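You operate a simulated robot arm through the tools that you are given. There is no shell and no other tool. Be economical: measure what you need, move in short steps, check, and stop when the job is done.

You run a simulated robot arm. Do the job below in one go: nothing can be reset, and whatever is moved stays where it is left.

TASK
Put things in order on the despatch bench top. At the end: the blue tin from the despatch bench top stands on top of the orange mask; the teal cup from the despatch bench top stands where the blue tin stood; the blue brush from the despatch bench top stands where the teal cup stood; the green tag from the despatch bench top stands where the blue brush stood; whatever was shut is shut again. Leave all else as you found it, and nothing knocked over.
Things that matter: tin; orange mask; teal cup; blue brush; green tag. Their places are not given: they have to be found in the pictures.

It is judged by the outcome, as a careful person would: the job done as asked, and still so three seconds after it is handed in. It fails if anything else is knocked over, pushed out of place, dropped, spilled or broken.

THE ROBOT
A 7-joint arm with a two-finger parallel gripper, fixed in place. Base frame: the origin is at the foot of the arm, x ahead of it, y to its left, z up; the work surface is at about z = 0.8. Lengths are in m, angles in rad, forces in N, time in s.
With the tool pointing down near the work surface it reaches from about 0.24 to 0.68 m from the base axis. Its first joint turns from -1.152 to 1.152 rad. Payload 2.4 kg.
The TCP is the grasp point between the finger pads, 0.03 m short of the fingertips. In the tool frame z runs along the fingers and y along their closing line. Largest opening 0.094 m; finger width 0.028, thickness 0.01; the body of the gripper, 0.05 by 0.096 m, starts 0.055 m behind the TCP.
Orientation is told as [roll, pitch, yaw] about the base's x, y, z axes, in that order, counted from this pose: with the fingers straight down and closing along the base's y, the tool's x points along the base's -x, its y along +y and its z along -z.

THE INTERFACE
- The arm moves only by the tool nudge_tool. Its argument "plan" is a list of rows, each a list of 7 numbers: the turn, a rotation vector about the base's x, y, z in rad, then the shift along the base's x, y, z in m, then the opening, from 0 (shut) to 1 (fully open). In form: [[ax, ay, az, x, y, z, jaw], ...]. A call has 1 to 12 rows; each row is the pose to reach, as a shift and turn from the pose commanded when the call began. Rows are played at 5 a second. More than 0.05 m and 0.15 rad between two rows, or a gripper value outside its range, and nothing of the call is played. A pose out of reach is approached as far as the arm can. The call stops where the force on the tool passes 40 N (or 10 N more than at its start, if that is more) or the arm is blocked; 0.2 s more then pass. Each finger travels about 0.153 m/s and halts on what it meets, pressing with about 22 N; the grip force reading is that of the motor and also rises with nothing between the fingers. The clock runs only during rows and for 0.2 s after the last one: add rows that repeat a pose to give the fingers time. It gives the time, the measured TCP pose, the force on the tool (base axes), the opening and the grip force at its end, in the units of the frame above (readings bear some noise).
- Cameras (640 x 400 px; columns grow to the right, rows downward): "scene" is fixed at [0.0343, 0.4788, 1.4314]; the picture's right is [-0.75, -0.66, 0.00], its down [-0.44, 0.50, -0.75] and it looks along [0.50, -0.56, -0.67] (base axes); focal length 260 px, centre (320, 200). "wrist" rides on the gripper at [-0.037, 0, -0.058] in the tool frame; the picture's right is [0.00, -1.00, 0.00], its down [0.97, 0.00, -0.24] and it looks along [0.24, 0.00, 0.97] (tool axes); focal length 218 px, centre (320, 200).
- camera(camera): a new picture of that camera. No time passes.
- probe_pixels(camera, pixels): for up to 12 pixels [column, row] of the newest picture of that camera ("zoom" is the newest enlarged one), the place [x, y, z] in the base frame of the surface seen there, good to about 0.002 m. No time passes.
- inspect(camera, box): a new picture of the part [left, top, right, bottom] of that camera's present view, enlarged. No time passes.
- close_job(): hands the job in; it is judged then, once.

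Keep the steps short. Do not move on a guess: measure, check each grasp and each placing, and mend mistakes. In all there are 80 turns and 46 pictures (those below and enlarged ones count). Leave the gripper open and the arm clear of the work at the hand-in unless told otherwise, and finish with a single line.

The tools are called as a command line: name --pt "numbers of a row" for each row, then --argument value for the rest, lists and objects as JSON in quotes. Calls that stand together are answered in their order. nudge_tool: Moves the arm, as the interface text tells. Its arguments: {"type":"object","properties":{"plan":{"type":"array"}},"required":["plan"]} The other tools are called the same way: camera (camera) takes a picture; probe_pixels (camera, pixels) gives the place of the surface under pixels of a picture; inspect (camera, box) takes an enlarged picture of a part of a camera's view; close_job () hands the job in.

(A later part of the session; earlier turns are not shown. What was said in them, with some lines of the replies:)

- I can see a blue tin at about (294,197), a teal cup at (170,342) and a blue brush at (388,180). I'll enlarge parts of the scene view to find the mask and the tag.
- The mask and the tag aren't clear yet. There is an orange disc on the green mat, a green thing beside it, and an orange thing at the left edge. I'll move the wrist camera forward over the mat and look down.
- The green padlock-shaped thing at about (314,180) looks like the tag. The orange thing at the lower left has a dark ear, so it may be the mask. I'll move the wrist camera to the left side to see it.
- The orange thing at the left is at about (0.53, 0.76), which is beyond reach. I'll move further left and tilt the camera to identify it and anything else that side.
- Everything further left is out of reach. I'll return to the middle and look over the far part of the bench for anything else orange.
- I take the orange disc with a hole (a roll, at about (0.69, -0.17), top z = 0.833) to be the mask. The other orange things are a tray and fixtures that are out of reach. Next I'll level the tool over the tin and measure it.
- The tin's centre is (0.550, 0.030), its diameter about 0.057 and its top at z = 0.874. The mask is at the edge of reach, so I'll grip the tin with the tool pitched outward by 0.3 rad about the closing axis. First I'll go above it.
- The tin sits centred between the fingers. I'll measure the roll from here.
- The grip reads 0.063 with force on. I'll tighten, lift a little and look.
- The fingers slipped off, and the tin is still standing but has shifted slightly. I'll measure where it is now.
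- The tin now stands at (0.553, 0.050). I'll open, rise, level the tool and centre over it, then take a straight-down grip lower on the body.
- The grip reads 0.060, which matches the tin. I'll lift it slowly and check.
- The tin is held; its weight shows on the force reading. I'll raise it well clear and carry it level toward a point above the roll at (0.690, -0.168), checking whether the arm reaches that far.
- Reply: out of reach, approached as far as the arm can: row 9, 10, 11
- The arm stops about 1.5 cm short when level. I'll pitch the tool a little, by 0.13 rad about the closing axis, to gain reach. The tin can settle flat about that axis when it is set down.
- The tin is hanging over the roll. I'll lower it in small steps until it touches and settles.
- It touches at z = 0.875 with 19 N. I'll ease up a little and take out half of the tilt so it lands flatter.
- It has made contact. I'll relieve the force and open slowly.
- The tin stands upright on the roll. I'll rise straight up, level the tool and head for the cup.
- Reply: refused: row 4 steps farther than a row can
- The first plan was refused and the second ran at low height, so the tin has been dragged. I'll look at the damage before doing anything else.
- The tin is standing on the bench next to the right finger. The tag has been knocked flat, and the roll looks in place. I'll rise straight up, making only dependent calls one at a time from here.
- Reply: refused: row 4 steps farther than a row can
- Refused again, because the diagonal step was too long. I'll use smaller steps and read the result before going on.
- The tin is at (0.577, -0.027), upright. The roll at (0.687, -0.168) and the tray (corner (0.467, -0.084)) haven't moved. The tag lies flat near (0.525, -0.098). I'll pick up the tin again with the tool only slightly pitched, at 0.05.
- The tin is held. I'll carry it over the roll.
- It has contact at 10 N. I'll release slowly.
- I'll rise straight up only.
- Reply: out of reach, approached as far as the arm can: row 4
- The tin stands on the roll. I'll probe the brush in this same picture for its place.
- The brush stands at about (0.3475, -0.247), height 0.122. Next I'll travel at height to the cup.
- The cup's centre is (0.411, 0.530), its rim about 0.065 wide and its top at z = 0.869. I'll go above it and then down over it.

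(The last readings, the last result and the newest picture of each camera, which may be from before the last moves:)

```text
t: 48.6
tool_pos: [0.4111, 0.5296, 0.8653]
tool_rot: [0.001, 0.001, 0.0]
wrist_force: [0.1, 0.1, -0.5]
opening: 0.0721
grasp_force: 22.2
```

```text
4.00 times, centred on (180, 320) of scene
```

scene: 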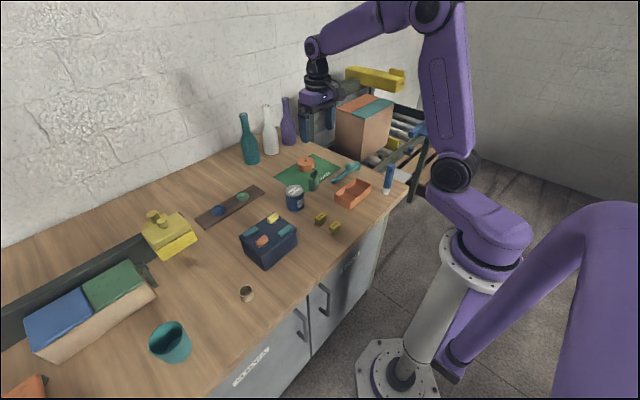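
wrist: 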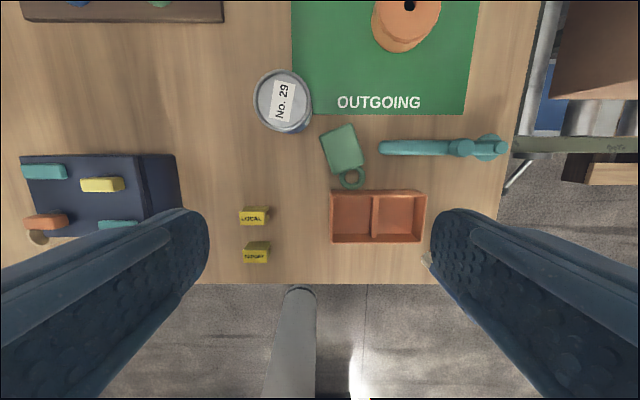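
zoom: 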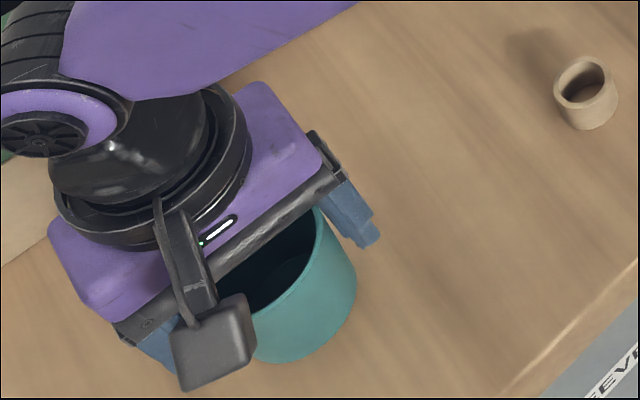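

The cup appears to be held. I'll raise it well clear and carry it to the tin's old spot (0.550, 0.030).

nudge_tool --pt "0 0 0 0 0 0.04 0.4" --pt "0 0 0 0 0 0.08 0.4" --pt "0 0 0 0 0 0.13 0.4" --pt "0 0 0 0.012 -0.045 0.13 0.4" --pt "0 0 0 0.024 -0.09 0.13 0.4" --pt "0 0 0 0.036 -0.135 0.13 0.4" --pt "0 0 0 0.048 -0.18 0.13 0.4" --pt "0 0 0 0.06 -0.225 0.13 0.4" --pt "0 0 0 0.072 -0.27 0.13 0.4" --pt "0 0 0 0.084 -0.315 0.13 0.4" --pt "0 0 0 0.096 -0.36 0.13 0.4" --pt "0 0 0 0.108 -0.405 0.13 0.4"

```text
t: 51.2
tool_pos: [0.5171, 0.1226, 0.9975]
tool_rot: [0.0, 0.0, 0.004]
wrist_force: [0.4, 0.6, 0.0]
opening: 0.0722
grasp_force: 21.8
```

nudge_tool --pt "0 0 0 0.015 -0.045 0 0.4" --pt "0 0 0 0.031 -0.0946 0 0.4" --pt "0 0 0 0.031 -0.0946 -0.04 0.4" --pt "0 0 0 0.031 -0.0946 -0.08 0.4" --pt "0 0 0 0.031 -0.0946 -0.12 0.4" --pt "0 0 0 0.031 -0.0946 -0.14 0.4" --pt "0 0 0 0.031 -0.0946 -0.14 0.4"

```text
refused: row 2 steps farther than a row can; nothing moved
```

nudge_tool --pt "0 0 0 0.012 -0.035 0 0.4" --pt "0 0 0 0.024 -0.07 0 0.4" --pt "0 0 0 0.031 -0.0946 0 0.4" --pt "0 0 0 0.031 -0.0946 -0.04 0.4" --pt "0 0 0 0.031 -0.0946 -0.08 0.4" --pt "0 0 0 0.031 -0.0946 -0.12 0.4" --pt "0 0 0 0.031 -0.0946 -0.14 0.4" --pt "0 0 0 0.031 -0.0946 -0.14 0.4"

```text
t: 53.0
tool_pos: [0.5504, 0.0314, 0.8562]
tool_rot: [0.0, -0.002, 0.001]
wrist_force: [0.2, 0.2, -0.3]
opening: 0.0722
grasp_force: 22.4
```

nudge_tool --pt "0 0 0 0 -0.001 -0.005 0.4" --pt "0 0 0 0 -0.001 -0.009 0.4" --pt "0 0 0 0 -0.001 -0.0115 0.4" --pt "0 0 0 0 -0.001 -0.0125 0.4" --pt "0 0 0 0 -0.001 -0.0125 0.4"

```text
t: 54.2
tool_pos: [0.5514, 0.0295, 0.8444]
tool_rot: [-0.001, -0.001, 0.003]
wrist_force: [-1.9, 0.4, 16.3]
opening: 0.0722
grasp_force: 21.9
```

The cup is on the bench. I'll release slowly and rise straight up.

nudge_tool --pt "0 0 0 0 0 0.001 0.7" --pt "0 0 0 0 0 0.001 0.78" --pt "0 0 0 0 0 0.001 0.85" --pt "0 0 0 0 0 0.001 1" --pt "0 0 0 0 0 0.001 1" --pt "0 0 0 0 0 0.03 1" --pt "0 0 0 0 0 0.07 1" --pt "0 0 0 0 0 0.11 1" --pt "0 0 0 0 0 0.15 1" --pt "0 0 0 -0.02 -0.03 0.18 1" --pt "0 0 0 -0.04 -0.06 0.21 1" --pt "0 0 0 -0.04 -0.06 0.21 1"

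```text
t: 56.8
tool_pos: [0.51, -0.032, 1.0525]
tool_rot: [0.001, 0.001, 0.005]
wrist_force: [-0.3, -0.8, 0.9]
opening: 0.0939
grasp_force: 0.0
```

Next is the brush. I'll go above (0.3475, -0.247) with a partly open gripper.

nudge_tool --pt "0 0 0 -0.027 -0.036 0 1" --pt "0 0 0 -0.054 -0.072 0 1" --pt "0 0 0 -0.081 -0.108 0 0.9" --pt "0 0 0 -0.108 -0.144 0 0.8" --pt "0 0 0 -0.135 -0.18 0 0.7" --pt "0 0 0 -0.1625 -0.2155 0 0.6" --pt "0 0 0 -0.1625 -0.2155 -0.03 0.6" --pt "0 0 0 -0.1625 -0.2155 -0.055 0.6" --pt "0 0 0 -0.1625 -0.2155 -0.055 0.6"

camera --camera "wrist"

```text
t: 58.8
tool_pos: [0.3464, -0.2462, 0.9977]
tool_rot: [-0.001, 0.0, 0.002]
wrist_force: [0.9, -0.1, -0.1]
opening: 0.0562
grasp_force: 0.1
```

```text
11 pictures are left
```

wrist: 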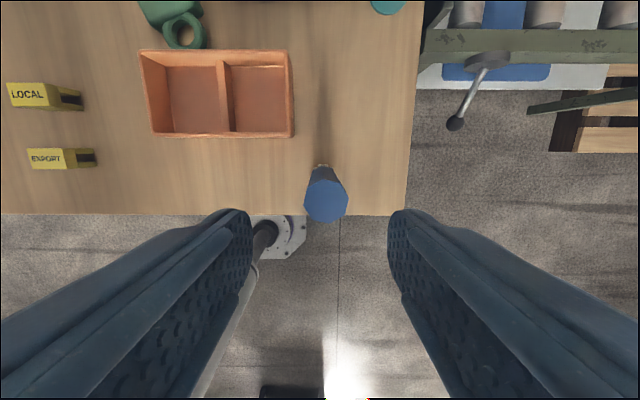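

probe_pixels --camera "wrist" --pixels '[[326, 202], [307, 200], [346, 200], [326, 184], [326, 219], [322, 166], [170, 10], [183, 30], [326, 175]]'

```text
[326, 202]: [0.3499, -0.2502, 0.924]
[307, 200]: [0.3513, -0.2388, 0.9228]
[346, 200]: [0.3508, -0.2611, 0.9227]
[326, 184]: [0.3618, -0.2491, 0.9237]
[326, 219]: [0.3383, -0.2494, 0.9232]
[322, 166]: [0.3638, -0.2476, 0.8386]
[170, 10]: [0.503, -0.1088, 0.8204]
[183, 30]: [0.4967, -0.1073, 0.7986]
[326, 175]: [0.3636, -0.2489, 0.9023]
```

The brush centre is (0.350, -0.250) and its diameter 0.024. I'll correct by a few millimetres and go down.

nudge_tool --pt "0 0 0 0.003 -0.0035 -0.03 0.6" --pt "0 0 0 0.003 -0.0035 -0.07 0.6" --pt "0 0 0 0.003 -0.0035 -0.11 0.6" --pt "0 0 0 0.003 -0.0035 -0.125 0.6" --pt "0 0 0 0.003 -0.0035 -0.125 0.4" --pt "0 0 0 0.003 -0.0035 -0.125 0.25" --pt "0 0 0 0.003 -0.0035 -0.125 0.1" --pt "0 0 0 0.003 -0.0035 -0.125 0.1"

```text
t: 60.6
tool_pos: [0.3492, -0.2498, 0.8736]
tool_rot: [0.0, -0.003, 0.001]
wrist_force: [-0.2, 0.3, 0.4]
opening: 0.0282
grasp_force: 22.4
```

Gripped at 0.028. I'll lift straight up and begin carrying it left.

nudge_tool --pt "0 0 0 0 0 0.01 0.1" --pt "0 0 0 0 0 0.04 0.1" --pt "0 0 0 0 0 0.08 0.1" --pt "0 0 0 0 0 0.12 0.1" --pt "0 0 0 0 0 0.16 0.1" --pt "0 0 0 0.005 0.045 0.16 0.1" --pt "0 0 0 0.01 0.09 0.16 0.1" --pt "0 0 0 0.015 0.135 0.16 0.1" --pt "0 0 0 0.02 0.18 0.16 0.1" --pt "0 0 0 0.025 0.225 0.16 0.1" --pt "0 0 0 0.03 0.27 0.16 0.1" --pt "0 0 0 0.035 0.315 0.16 0.1"

```text
t: 63.2
tool_pos: [0.3858, 0.0664, 1.0327]
tool_rot: [0.0, 0.001, 0.002]
wrist_force: [0.5, 0.3, 0.1]
opening: 0.0283
grasp_force: 22.0
```

Still held. I'll continue to above the cup's old place.

nudge_tool --pt "0 0 0 0.0025 0.0425 0 0.1" --pt "0 0 0 0.005 0.085 0 0.1" --pt "0 0 0 0.0075 0.1275 0 0.1" --pt "0 0 0 0.01 0.17 0 0.1" --pt "0 0 0 0.0125 0.2125 0 0.1" --pt "0 0 0 0.015 0.255 0 0.1" --pt "0 0 0 0.0175 0.2975 0 0.1" --pt "0 0 0 0.02 0.34 0 0.1" --pt "0 0 0 0.0225 0.3825 0 0.1" --pt "0 0 0 0.025 0.425 0 0.1" --pt "0 0 0 0.0255 0.464 0 0.1" --pt "0 0 0 0.0255 0.464 0 0.1"

```text
t: 65.8
tool_pos: [0.4114, 0.5289, 1.0333]
tool_rot: [-0.002, 0.002, 0.002]
wrist_force: [-0.5, 0.5, -1.2]
opening: 0.028
grasp_force: 21.9
```

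nudge_tool --pt "0 0 0 0 0.001 -0.045 0.1" --pt "0 0 0 0 0.001 -0.09 0.1" --pt "0 0 0 0 0.001 -0.13 0.1" --pt "0 0 0 0 0.001 -0.15 0.1" --pt "0 0 0 0 0.001 -0.155 0.1" --pt "0 0 0 0 0.001 -0.158 0.1" --pt "0 0 0 0 0.001 -0.16 0.1" --pt "0 0 0 0 0.001 -0.161 0.1" --pt "0 0 0 0 0.001 -0.161 0.1"

```text
t: 67.8
tool_pos: [0.4106, 0.5306, 0.8725]
tool_rot: [0.003, 0.001, 0.004]
wrist_force: [-1.7, -1.4, 3.5]
opening: 0.0283
grasp_force: 22.2
```

There is light contact on the bench. I'll release slowly and rise straight up.

nudge_tool --pt "0 0 0 0 0 -0.0005 0.27" --pt "0 0 0 0 0 -0.0005 0.31" --pt "0 0 0 0 0 -0.0005 0.35" --pt "0 0 0 0 0 -0.0005 0.45" --pt "0 0 0 0 0 -0.0005 0.6" --pt "0 0 0 0 0 -0.0005 0.6" --pt "0 0 0 0 0 0.04 0.6" --pt "0 0 0 0 0 0.08 0.6" --pt "0 0 0 0 0 0.12 0.6" --pt "0 0 0 0 0 0.16 0.6" --pt "0 0 0 0 0 0.18 1" --pt "0 0 0 0 0 0.18 1"

camera --camera "scene"

```text
t: 70.4
tool_pos: [0.4102, 0.5304, 1.053]
tool_rot: [-0.001, 0.0, 0.004]
wrist_force: [0.4, 0.5, 0.6]
opening: 0.094
grasp_force: 0.0
```

```text
10 pictures are left
```

scene: 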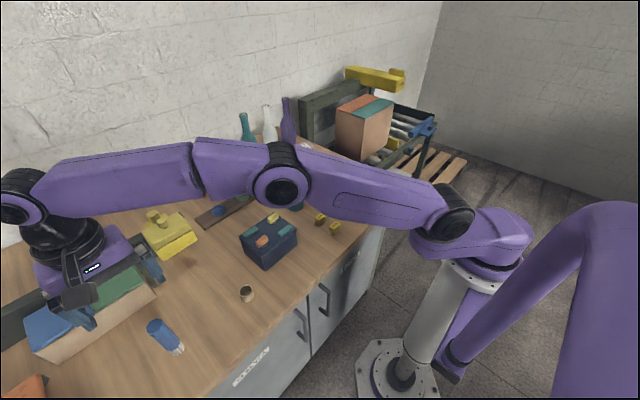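

The brush at (165,337) appears upright. I'll confirm by probing its top.

probe_pixels --camera "scene" --pixels '[[155, 325], [165, 337], [180, 350]]'

```text
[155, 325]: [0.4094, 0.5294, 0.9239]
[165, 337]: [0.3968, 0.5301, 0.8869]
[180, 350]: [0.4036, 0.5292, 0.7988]
```

The brush stands upright at (0.41, 0.53). Last is the tag, which is lying down. I'll travel at full height to look straight down on it; both moves stay high, so they are safe in sequence.

nudge_tool --pt "0 0 0 0.005 -0.045 0 1" --pt "0 0 0 0.01 -0.09 0 1" --pt "0 0 0 0.015 -0.135 0 1" --pt "0 0 0 0.02 -0.18 0 1" --pt "0 0 0 0.025 -0.225 0 1" --pt "0 0 0 0.03 -0.27 0 1" --pt "0 0 0 0.035 -0.315 0 1" --pt "0 0 0 0.04 -0.36 0 1" --pt "0 0 0 0.045 -0.405 0 1" --pt "0 0 0 0.05 -0.45 0 1" --pt "0 0 0 0.055 -0.495 0 1" --pt "0 0 0 0.06 -0.54 0 1"

nudge_tool --pt "0 0 0 0.01 -0.045 0 1" --pt "0 0 0 0.02 -0.09 0 1" --pt "0 0 0 0.02 -0.09 0 1"

inspect --camera "wrist" --box '[240, 80, 432, 200]'

```text
t: 73.0
tool_pos: [0.4705, -0.0097, 1.0528]
tool_rot: [0.001, 0.003, 0.004]
wrist_force: [0.1, 0.1, -0.3]
opening: 0.0938
grasp_force: 0.0
```

```text
t: 73.8
tool_pos: [0.4912, -0.0999, 1.0549]
tool_rot: [0.0, 0.0, 0.005]
wrist_force: [0.1, 0.0, 0.0]
opening: 0.0942
grasp_force: 0.1
```

```text
3.33 times, centred on (336, 140) of wrist
```

zoom: 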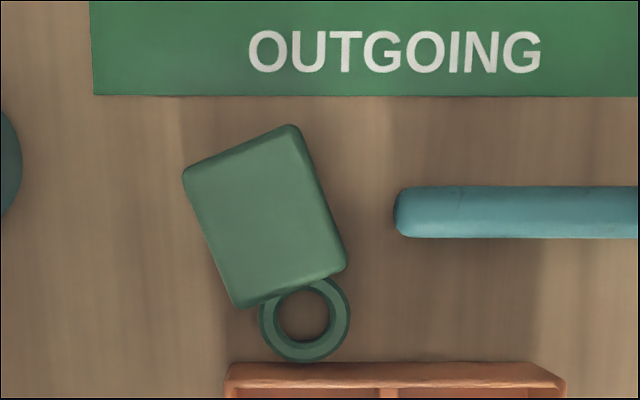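

probe_pixels --camera "zoom" --pixels '[[190, 172], [290, 133], [338, 265], [240, 300], [265, 217], [245, 150], [290, 283], [304, 354], [335, 320], [395, 212], [16, 160], [245, 366]]'

```text
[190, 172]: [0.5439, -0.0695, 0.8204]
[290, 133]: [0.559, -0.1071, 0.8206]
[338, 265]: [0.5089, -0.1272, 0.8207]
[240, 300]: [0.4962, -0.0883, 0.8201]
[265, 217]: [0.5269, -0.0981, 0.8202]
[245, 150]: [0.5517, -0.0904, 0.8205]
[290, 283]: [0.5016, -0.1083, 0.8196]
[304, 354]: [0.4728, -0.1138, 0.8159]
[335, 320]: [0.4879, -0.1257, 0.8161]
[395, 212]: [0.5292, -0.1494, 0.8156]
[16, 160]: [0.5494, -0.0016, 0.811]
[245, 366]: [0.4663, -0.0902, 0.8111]
```

The tag's body is centred at (0.527, -0.098), with its long axis turned 0.345 rad and the ring toward the arm. The teal bar end at (0.53, -0.149) is close, so I'll open only to 0.058. I'll grip across the width with the tool pitched 0.5, so the tag can be turned up later.

nudge_tool --pt "0.0175 -0.0989 0.0666 0.006 0 -0.035 0.8" --pt "0.0349 -0.1978 0.1332 0.012 0 -0.07 0.62" --pt "0.0524 -0.2968 0.1997 0.018 -0.001 -0.105 0.62" --pt "0.0698 -0.3957 0.2663 0.024 -0.001 -0.135 0.62" --pt "0.0873 -0.4946 0.3329 0.028 -0.0015 -0.155 0.62" --pt "0.0873 -0.4946 0.3329 0.028 -0.0015 -0.185 0.62" --pt "0.0873 -0.4946 0.3329 0.028 -0.0015 -0.205 0.62" --pt "0.0873 -0.4946 0.3329 0.028 -0.0015 -0.217 0.62" --pt "0.0873 -0.4946 0.3329 0.028 -0.0015 -0.217 0.62" --pt "0.0873 -0.4946 0.3329 0.028 -0.0015 -0.217 0.4" --pt "0.0873 -0.4946 0.3329 0.028 -0.0015 -0.217 0.3" --pt "0.0873 -0.4946 0.3329 0.028 -0.0015 -0.217 0.3"

inspect --camera "wrist" --box '[120, 100, 520, 350]'

```text
t: 76.4
tool_pos: [0.5186, -0.1027, 0.8358]
tool_rot: [0.002, -0.5, 0.344]
wrist_force: [0.3, 0.7, -0.3]
opening: 0.0493
grasp_force: 21.9
```

```text
1.60 times, centred on (320, 225) of wrist
```

zoom: 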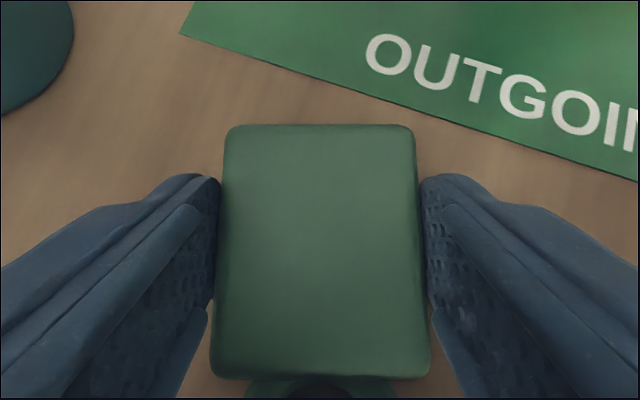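

The tag is gripped (0.049) across its body. I'll lift it straight up, then turn it about the vertical by −1.49 while carrying it toward the brush's old place.

nudge_tool --pt "0 0 0 0 0 0.02 0.3" --pt "0 0 0 0 0 0.065 0.3" --pt "0 0 -0.149 0 0 0.11 0.3" --pt "0 0 -0.298 -0.016 -0.017 0.14 0.3" --pt "0 0 -0.447 -0.033 -0.035 0.16 0.3" --pt "0 0 -0.596 -0.051 -0.055 0.16 0.3" --pt "0 0 -0.745 -0.069 -0.075 0.16 0.3" --pt "0 0 -0.894 -0.087 -0.095 0.16 0.3" --pt "0 0 -1.043 -0.105 -0.114 0.16 0.3" --pt "0 0 -1.192 -0.123 -0.133 0.16 0.3" --pt "0 0 -1.341 -0.141 -0.152 0.16 0.3" --pt "0 0 -1.49 -0.1585 -0.17 0.16 0.3"

```text
t: 79.0
tool_pos: [0.3589, -0.2718, 0.9949]
tool_rot: [0.0, -0.5, -1.147]
wrist_force: [-0.3, -0.1, -0.5]
opening: 0.0493
grasp_force: 21.8
```

Now I'll turn it up by 1.57 rad about the closing axis (0.911, 0.412, 0), in place and up high.

nudge_tool --pt "0.1301 0.0588 0 0 0 0 0.3" --pt "0.2602 0.1177 0 0 0 0 0.3" --pt "0.3903 0.1765 0 0 0 0 0.3" --pt "0.5204 0.2354 0 0 0 0 0.3" --pt "0.6506 0.2942 0 0 0 0 0.3" --pt "0.7807 0.3531 0 0 0 0 0.3" --pt "0.9108 0.4119 0 0 0 0 0.3" --pt "1.0409 0.4707 0 0 0 0 0.3" --pt "1.171 0.5296 0 0 0 0 0.3" --pt "1.3011 0.5884 0 0 0 0 0.3" --pt "1.4312 0.6472 0 0 0 0 0.3" --pt "1.4312 0.6472 0 0 0 0 0.3"

inspect --camera "scene" --box '[300, 80, 460, 180]'

```text
t: 81.6
tool_pos: [0.3598, -0.2718, 0.997]
tool_rot: [-0.002, 1.075, -1.151]
wrist_force: [0.1, 0.3, -0.5]
opening: 0.0491
grasp_force: 21.8
```

```text
4.00 times, centred on (380, 130) of scene
```

zoom: 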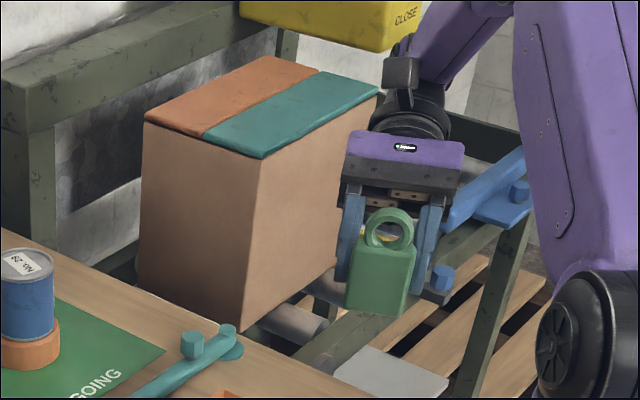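

It worked: the tag hangs upright with the ring on top. I'll probe its position before lowering.

probe_pixels --camera "zoom" --pixels '[[378, 280], [350, 280], [402, 285], [375, 311], [351, 303], [410, 270], [390, 215]]'

```text
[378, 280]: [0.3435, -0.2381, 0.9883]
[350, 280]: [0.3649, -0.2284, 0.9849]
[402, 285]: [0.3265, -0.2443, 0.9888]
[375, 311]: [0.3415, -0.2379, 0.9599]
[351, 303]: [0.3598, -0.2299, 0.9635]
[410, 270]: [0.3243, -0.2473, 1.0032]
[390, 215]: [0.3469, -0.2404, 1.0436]
```

The tag's centre is about (0.349, -0.247) with its bottom near z = 0.959. I'll lower it about 0.16 onto the bench, gently at the end.

nudge_tool --pt "0 0 0 0.001 -0.002 -0.045 0.3" --pt "0 0 0 0.001 -0.002 -0.09 0.3" --pt "0 0 0 0.001 -0.002 -0.125 0.3" --pt "0 0 0 0.001 -0.002 -0.145 0.3" --pt "0 0 0 0.001 -0.002 -0.151 0.3" --pt "0 0 0 0.001 -0.002 -0.154 0.3" --pt "0 0 0 0.001 -0.002 -0.156 0.3" --pt "0 0 0 0.001 -0.002 -0.158 0.3" --pt "0 0 0 0.001 -0.002 -0.158 0.3"

```text
t: 83.6
tool_pos: [0.3616, -0.2735, 0.8382]
tool_rot: [0.0, 1.072, -1.149]
wrist_force: [0.3, 0.3, 7.2]
opening: 0.0491
grasp_force: 22.6
```

It is touching the bench with a light force. I'll open slowly, then back out along the tool axis.

nudge_tool --pt "0 0 0 0 0 0.0005 0.5" --pt "0 0 0 0 0 0.0005 0.54" --pt "0 0 0 0 0 0.0005 0.58" --pt "0 0 0 0 0 0.0005 0.66" --pt "0 0 0 0 0 0.0005 0.72" --pt "0 0 0 0 0 0.0005 0.72" --pt "0 0 0 0.007 -0.016 0.0096 0.72" --pt "0 0 0 0.018 -0.04 0.024 0.72" --pt "0 0 0 0.03 -0.068 0.041 0.72" --pt "0 0 0 0.036 -0.08 0.075 0.72" --pt "0 0 0 0.036 -0.08 0.115 0.72" --pt "0 0 0 0.036 -0.08 0.155 0.72"

camera --camera "wrist"

```text
t: 86.2
tool_pos: [0.3699, -0.3299, 0.9587]
tool_rot: [-0.003, 1.074, -1.15]
wrist_force: [0.1, -0.4, -0.3]
opening: 0.0676
grasp_force: 0.1
out of reach, approached as far as the arm can: row 9, 10, 11, 12
```

```text
6 pictures are left
```

wrist: 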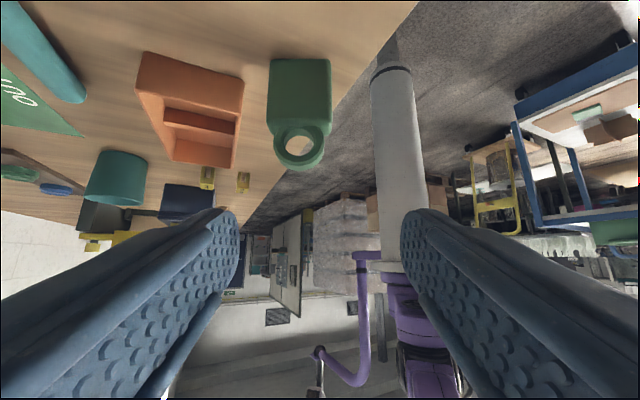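

The tag stands free. I'll raise the tool and level it while moving clear of the work.

nudge_tool --pt "0 0 0 0 0 0.04 0.8" --pt "0 0 0 0 0 0.08 0.9" --pt "-0.1277 -0.0577 0 0 0.01 0.11 1" --pt "-0.2554 -0.1154 0 0 0.02 0.14 1" --pt "-0.3831 -0.1731 0 0 0.03 0.14 1" --pt "-0.5108 -0.2308 0 0 0.05 0.14 1" --pt "-0.6385 -0.2885 0 0 0.08 0.14 1" --pt "-0.7662 -0.3462 0 0 0.12 0.14 1" --pt "-0.8939 -0.4039 0 0 0.16 0.14 1" --pt "-0.978 -0.442 0 0 0.2 0.14 1" --pt "-0.978 -0.442 0 0 0.24 0.14 1" --pt "-0.978 -0.442 0 0 0.27 0.14 1"

camera --camera "scene"

```text
t: 88.8
tool_pos: [0.3694, -0.0579, 1.0995]
tool_rot: [0.0, -0.002, -1.149]
wrist_force: [0.7, -0.4, 0.4]
opening: 0.0943
grasp_force: 0.0
out of reach, approached as far as the arm can: row 1, 2
```

```text
5 pictures are left
```

scene: 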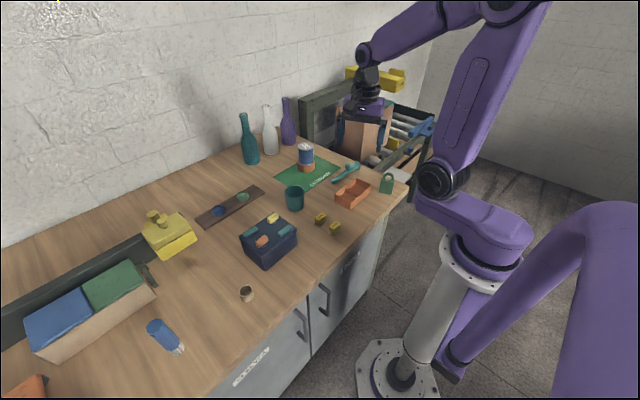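

inspect --camera "scene" --box '[270, 135, 414, 225]'

```text
4.44 times, centred on (342, 180) of scene
```

zoom: 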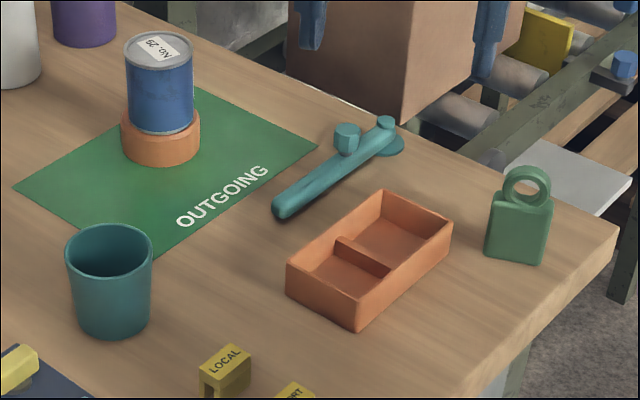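

Everything stands upright. I'll make one last check of the positions.

probe_pixels --camera "zoom" --pixels '[[518, 262], [488, 250], [545, 262], [70, 255], [152, 255], [110, 228], [158, 50], [160, 105]]'

```text
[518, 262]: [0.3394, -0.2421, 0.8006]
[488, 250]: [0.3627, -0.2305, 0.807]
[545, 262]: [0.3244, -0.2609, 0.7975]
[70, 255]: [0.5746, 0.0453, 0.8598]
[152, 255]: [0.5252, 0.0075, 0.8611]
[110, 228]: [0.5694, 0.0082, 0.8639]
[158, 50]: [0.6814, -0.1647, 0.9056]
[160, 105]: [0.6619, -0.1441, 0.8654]
```

The positions check out: the cup is at the tin's old spot, the tag at the brush's old spot, and the tin on the roll with its top at z = 0.906. The gripper is open and clear, so I'm handing in.

close_job

```text
The job is handed in.
```

The four moves are done and handed in, taking the orange roll on the mat as the "orange mask"; on the way a mistaken move dragged the tin off the roll and knocked the tag over, and I put both back in place standing upright.
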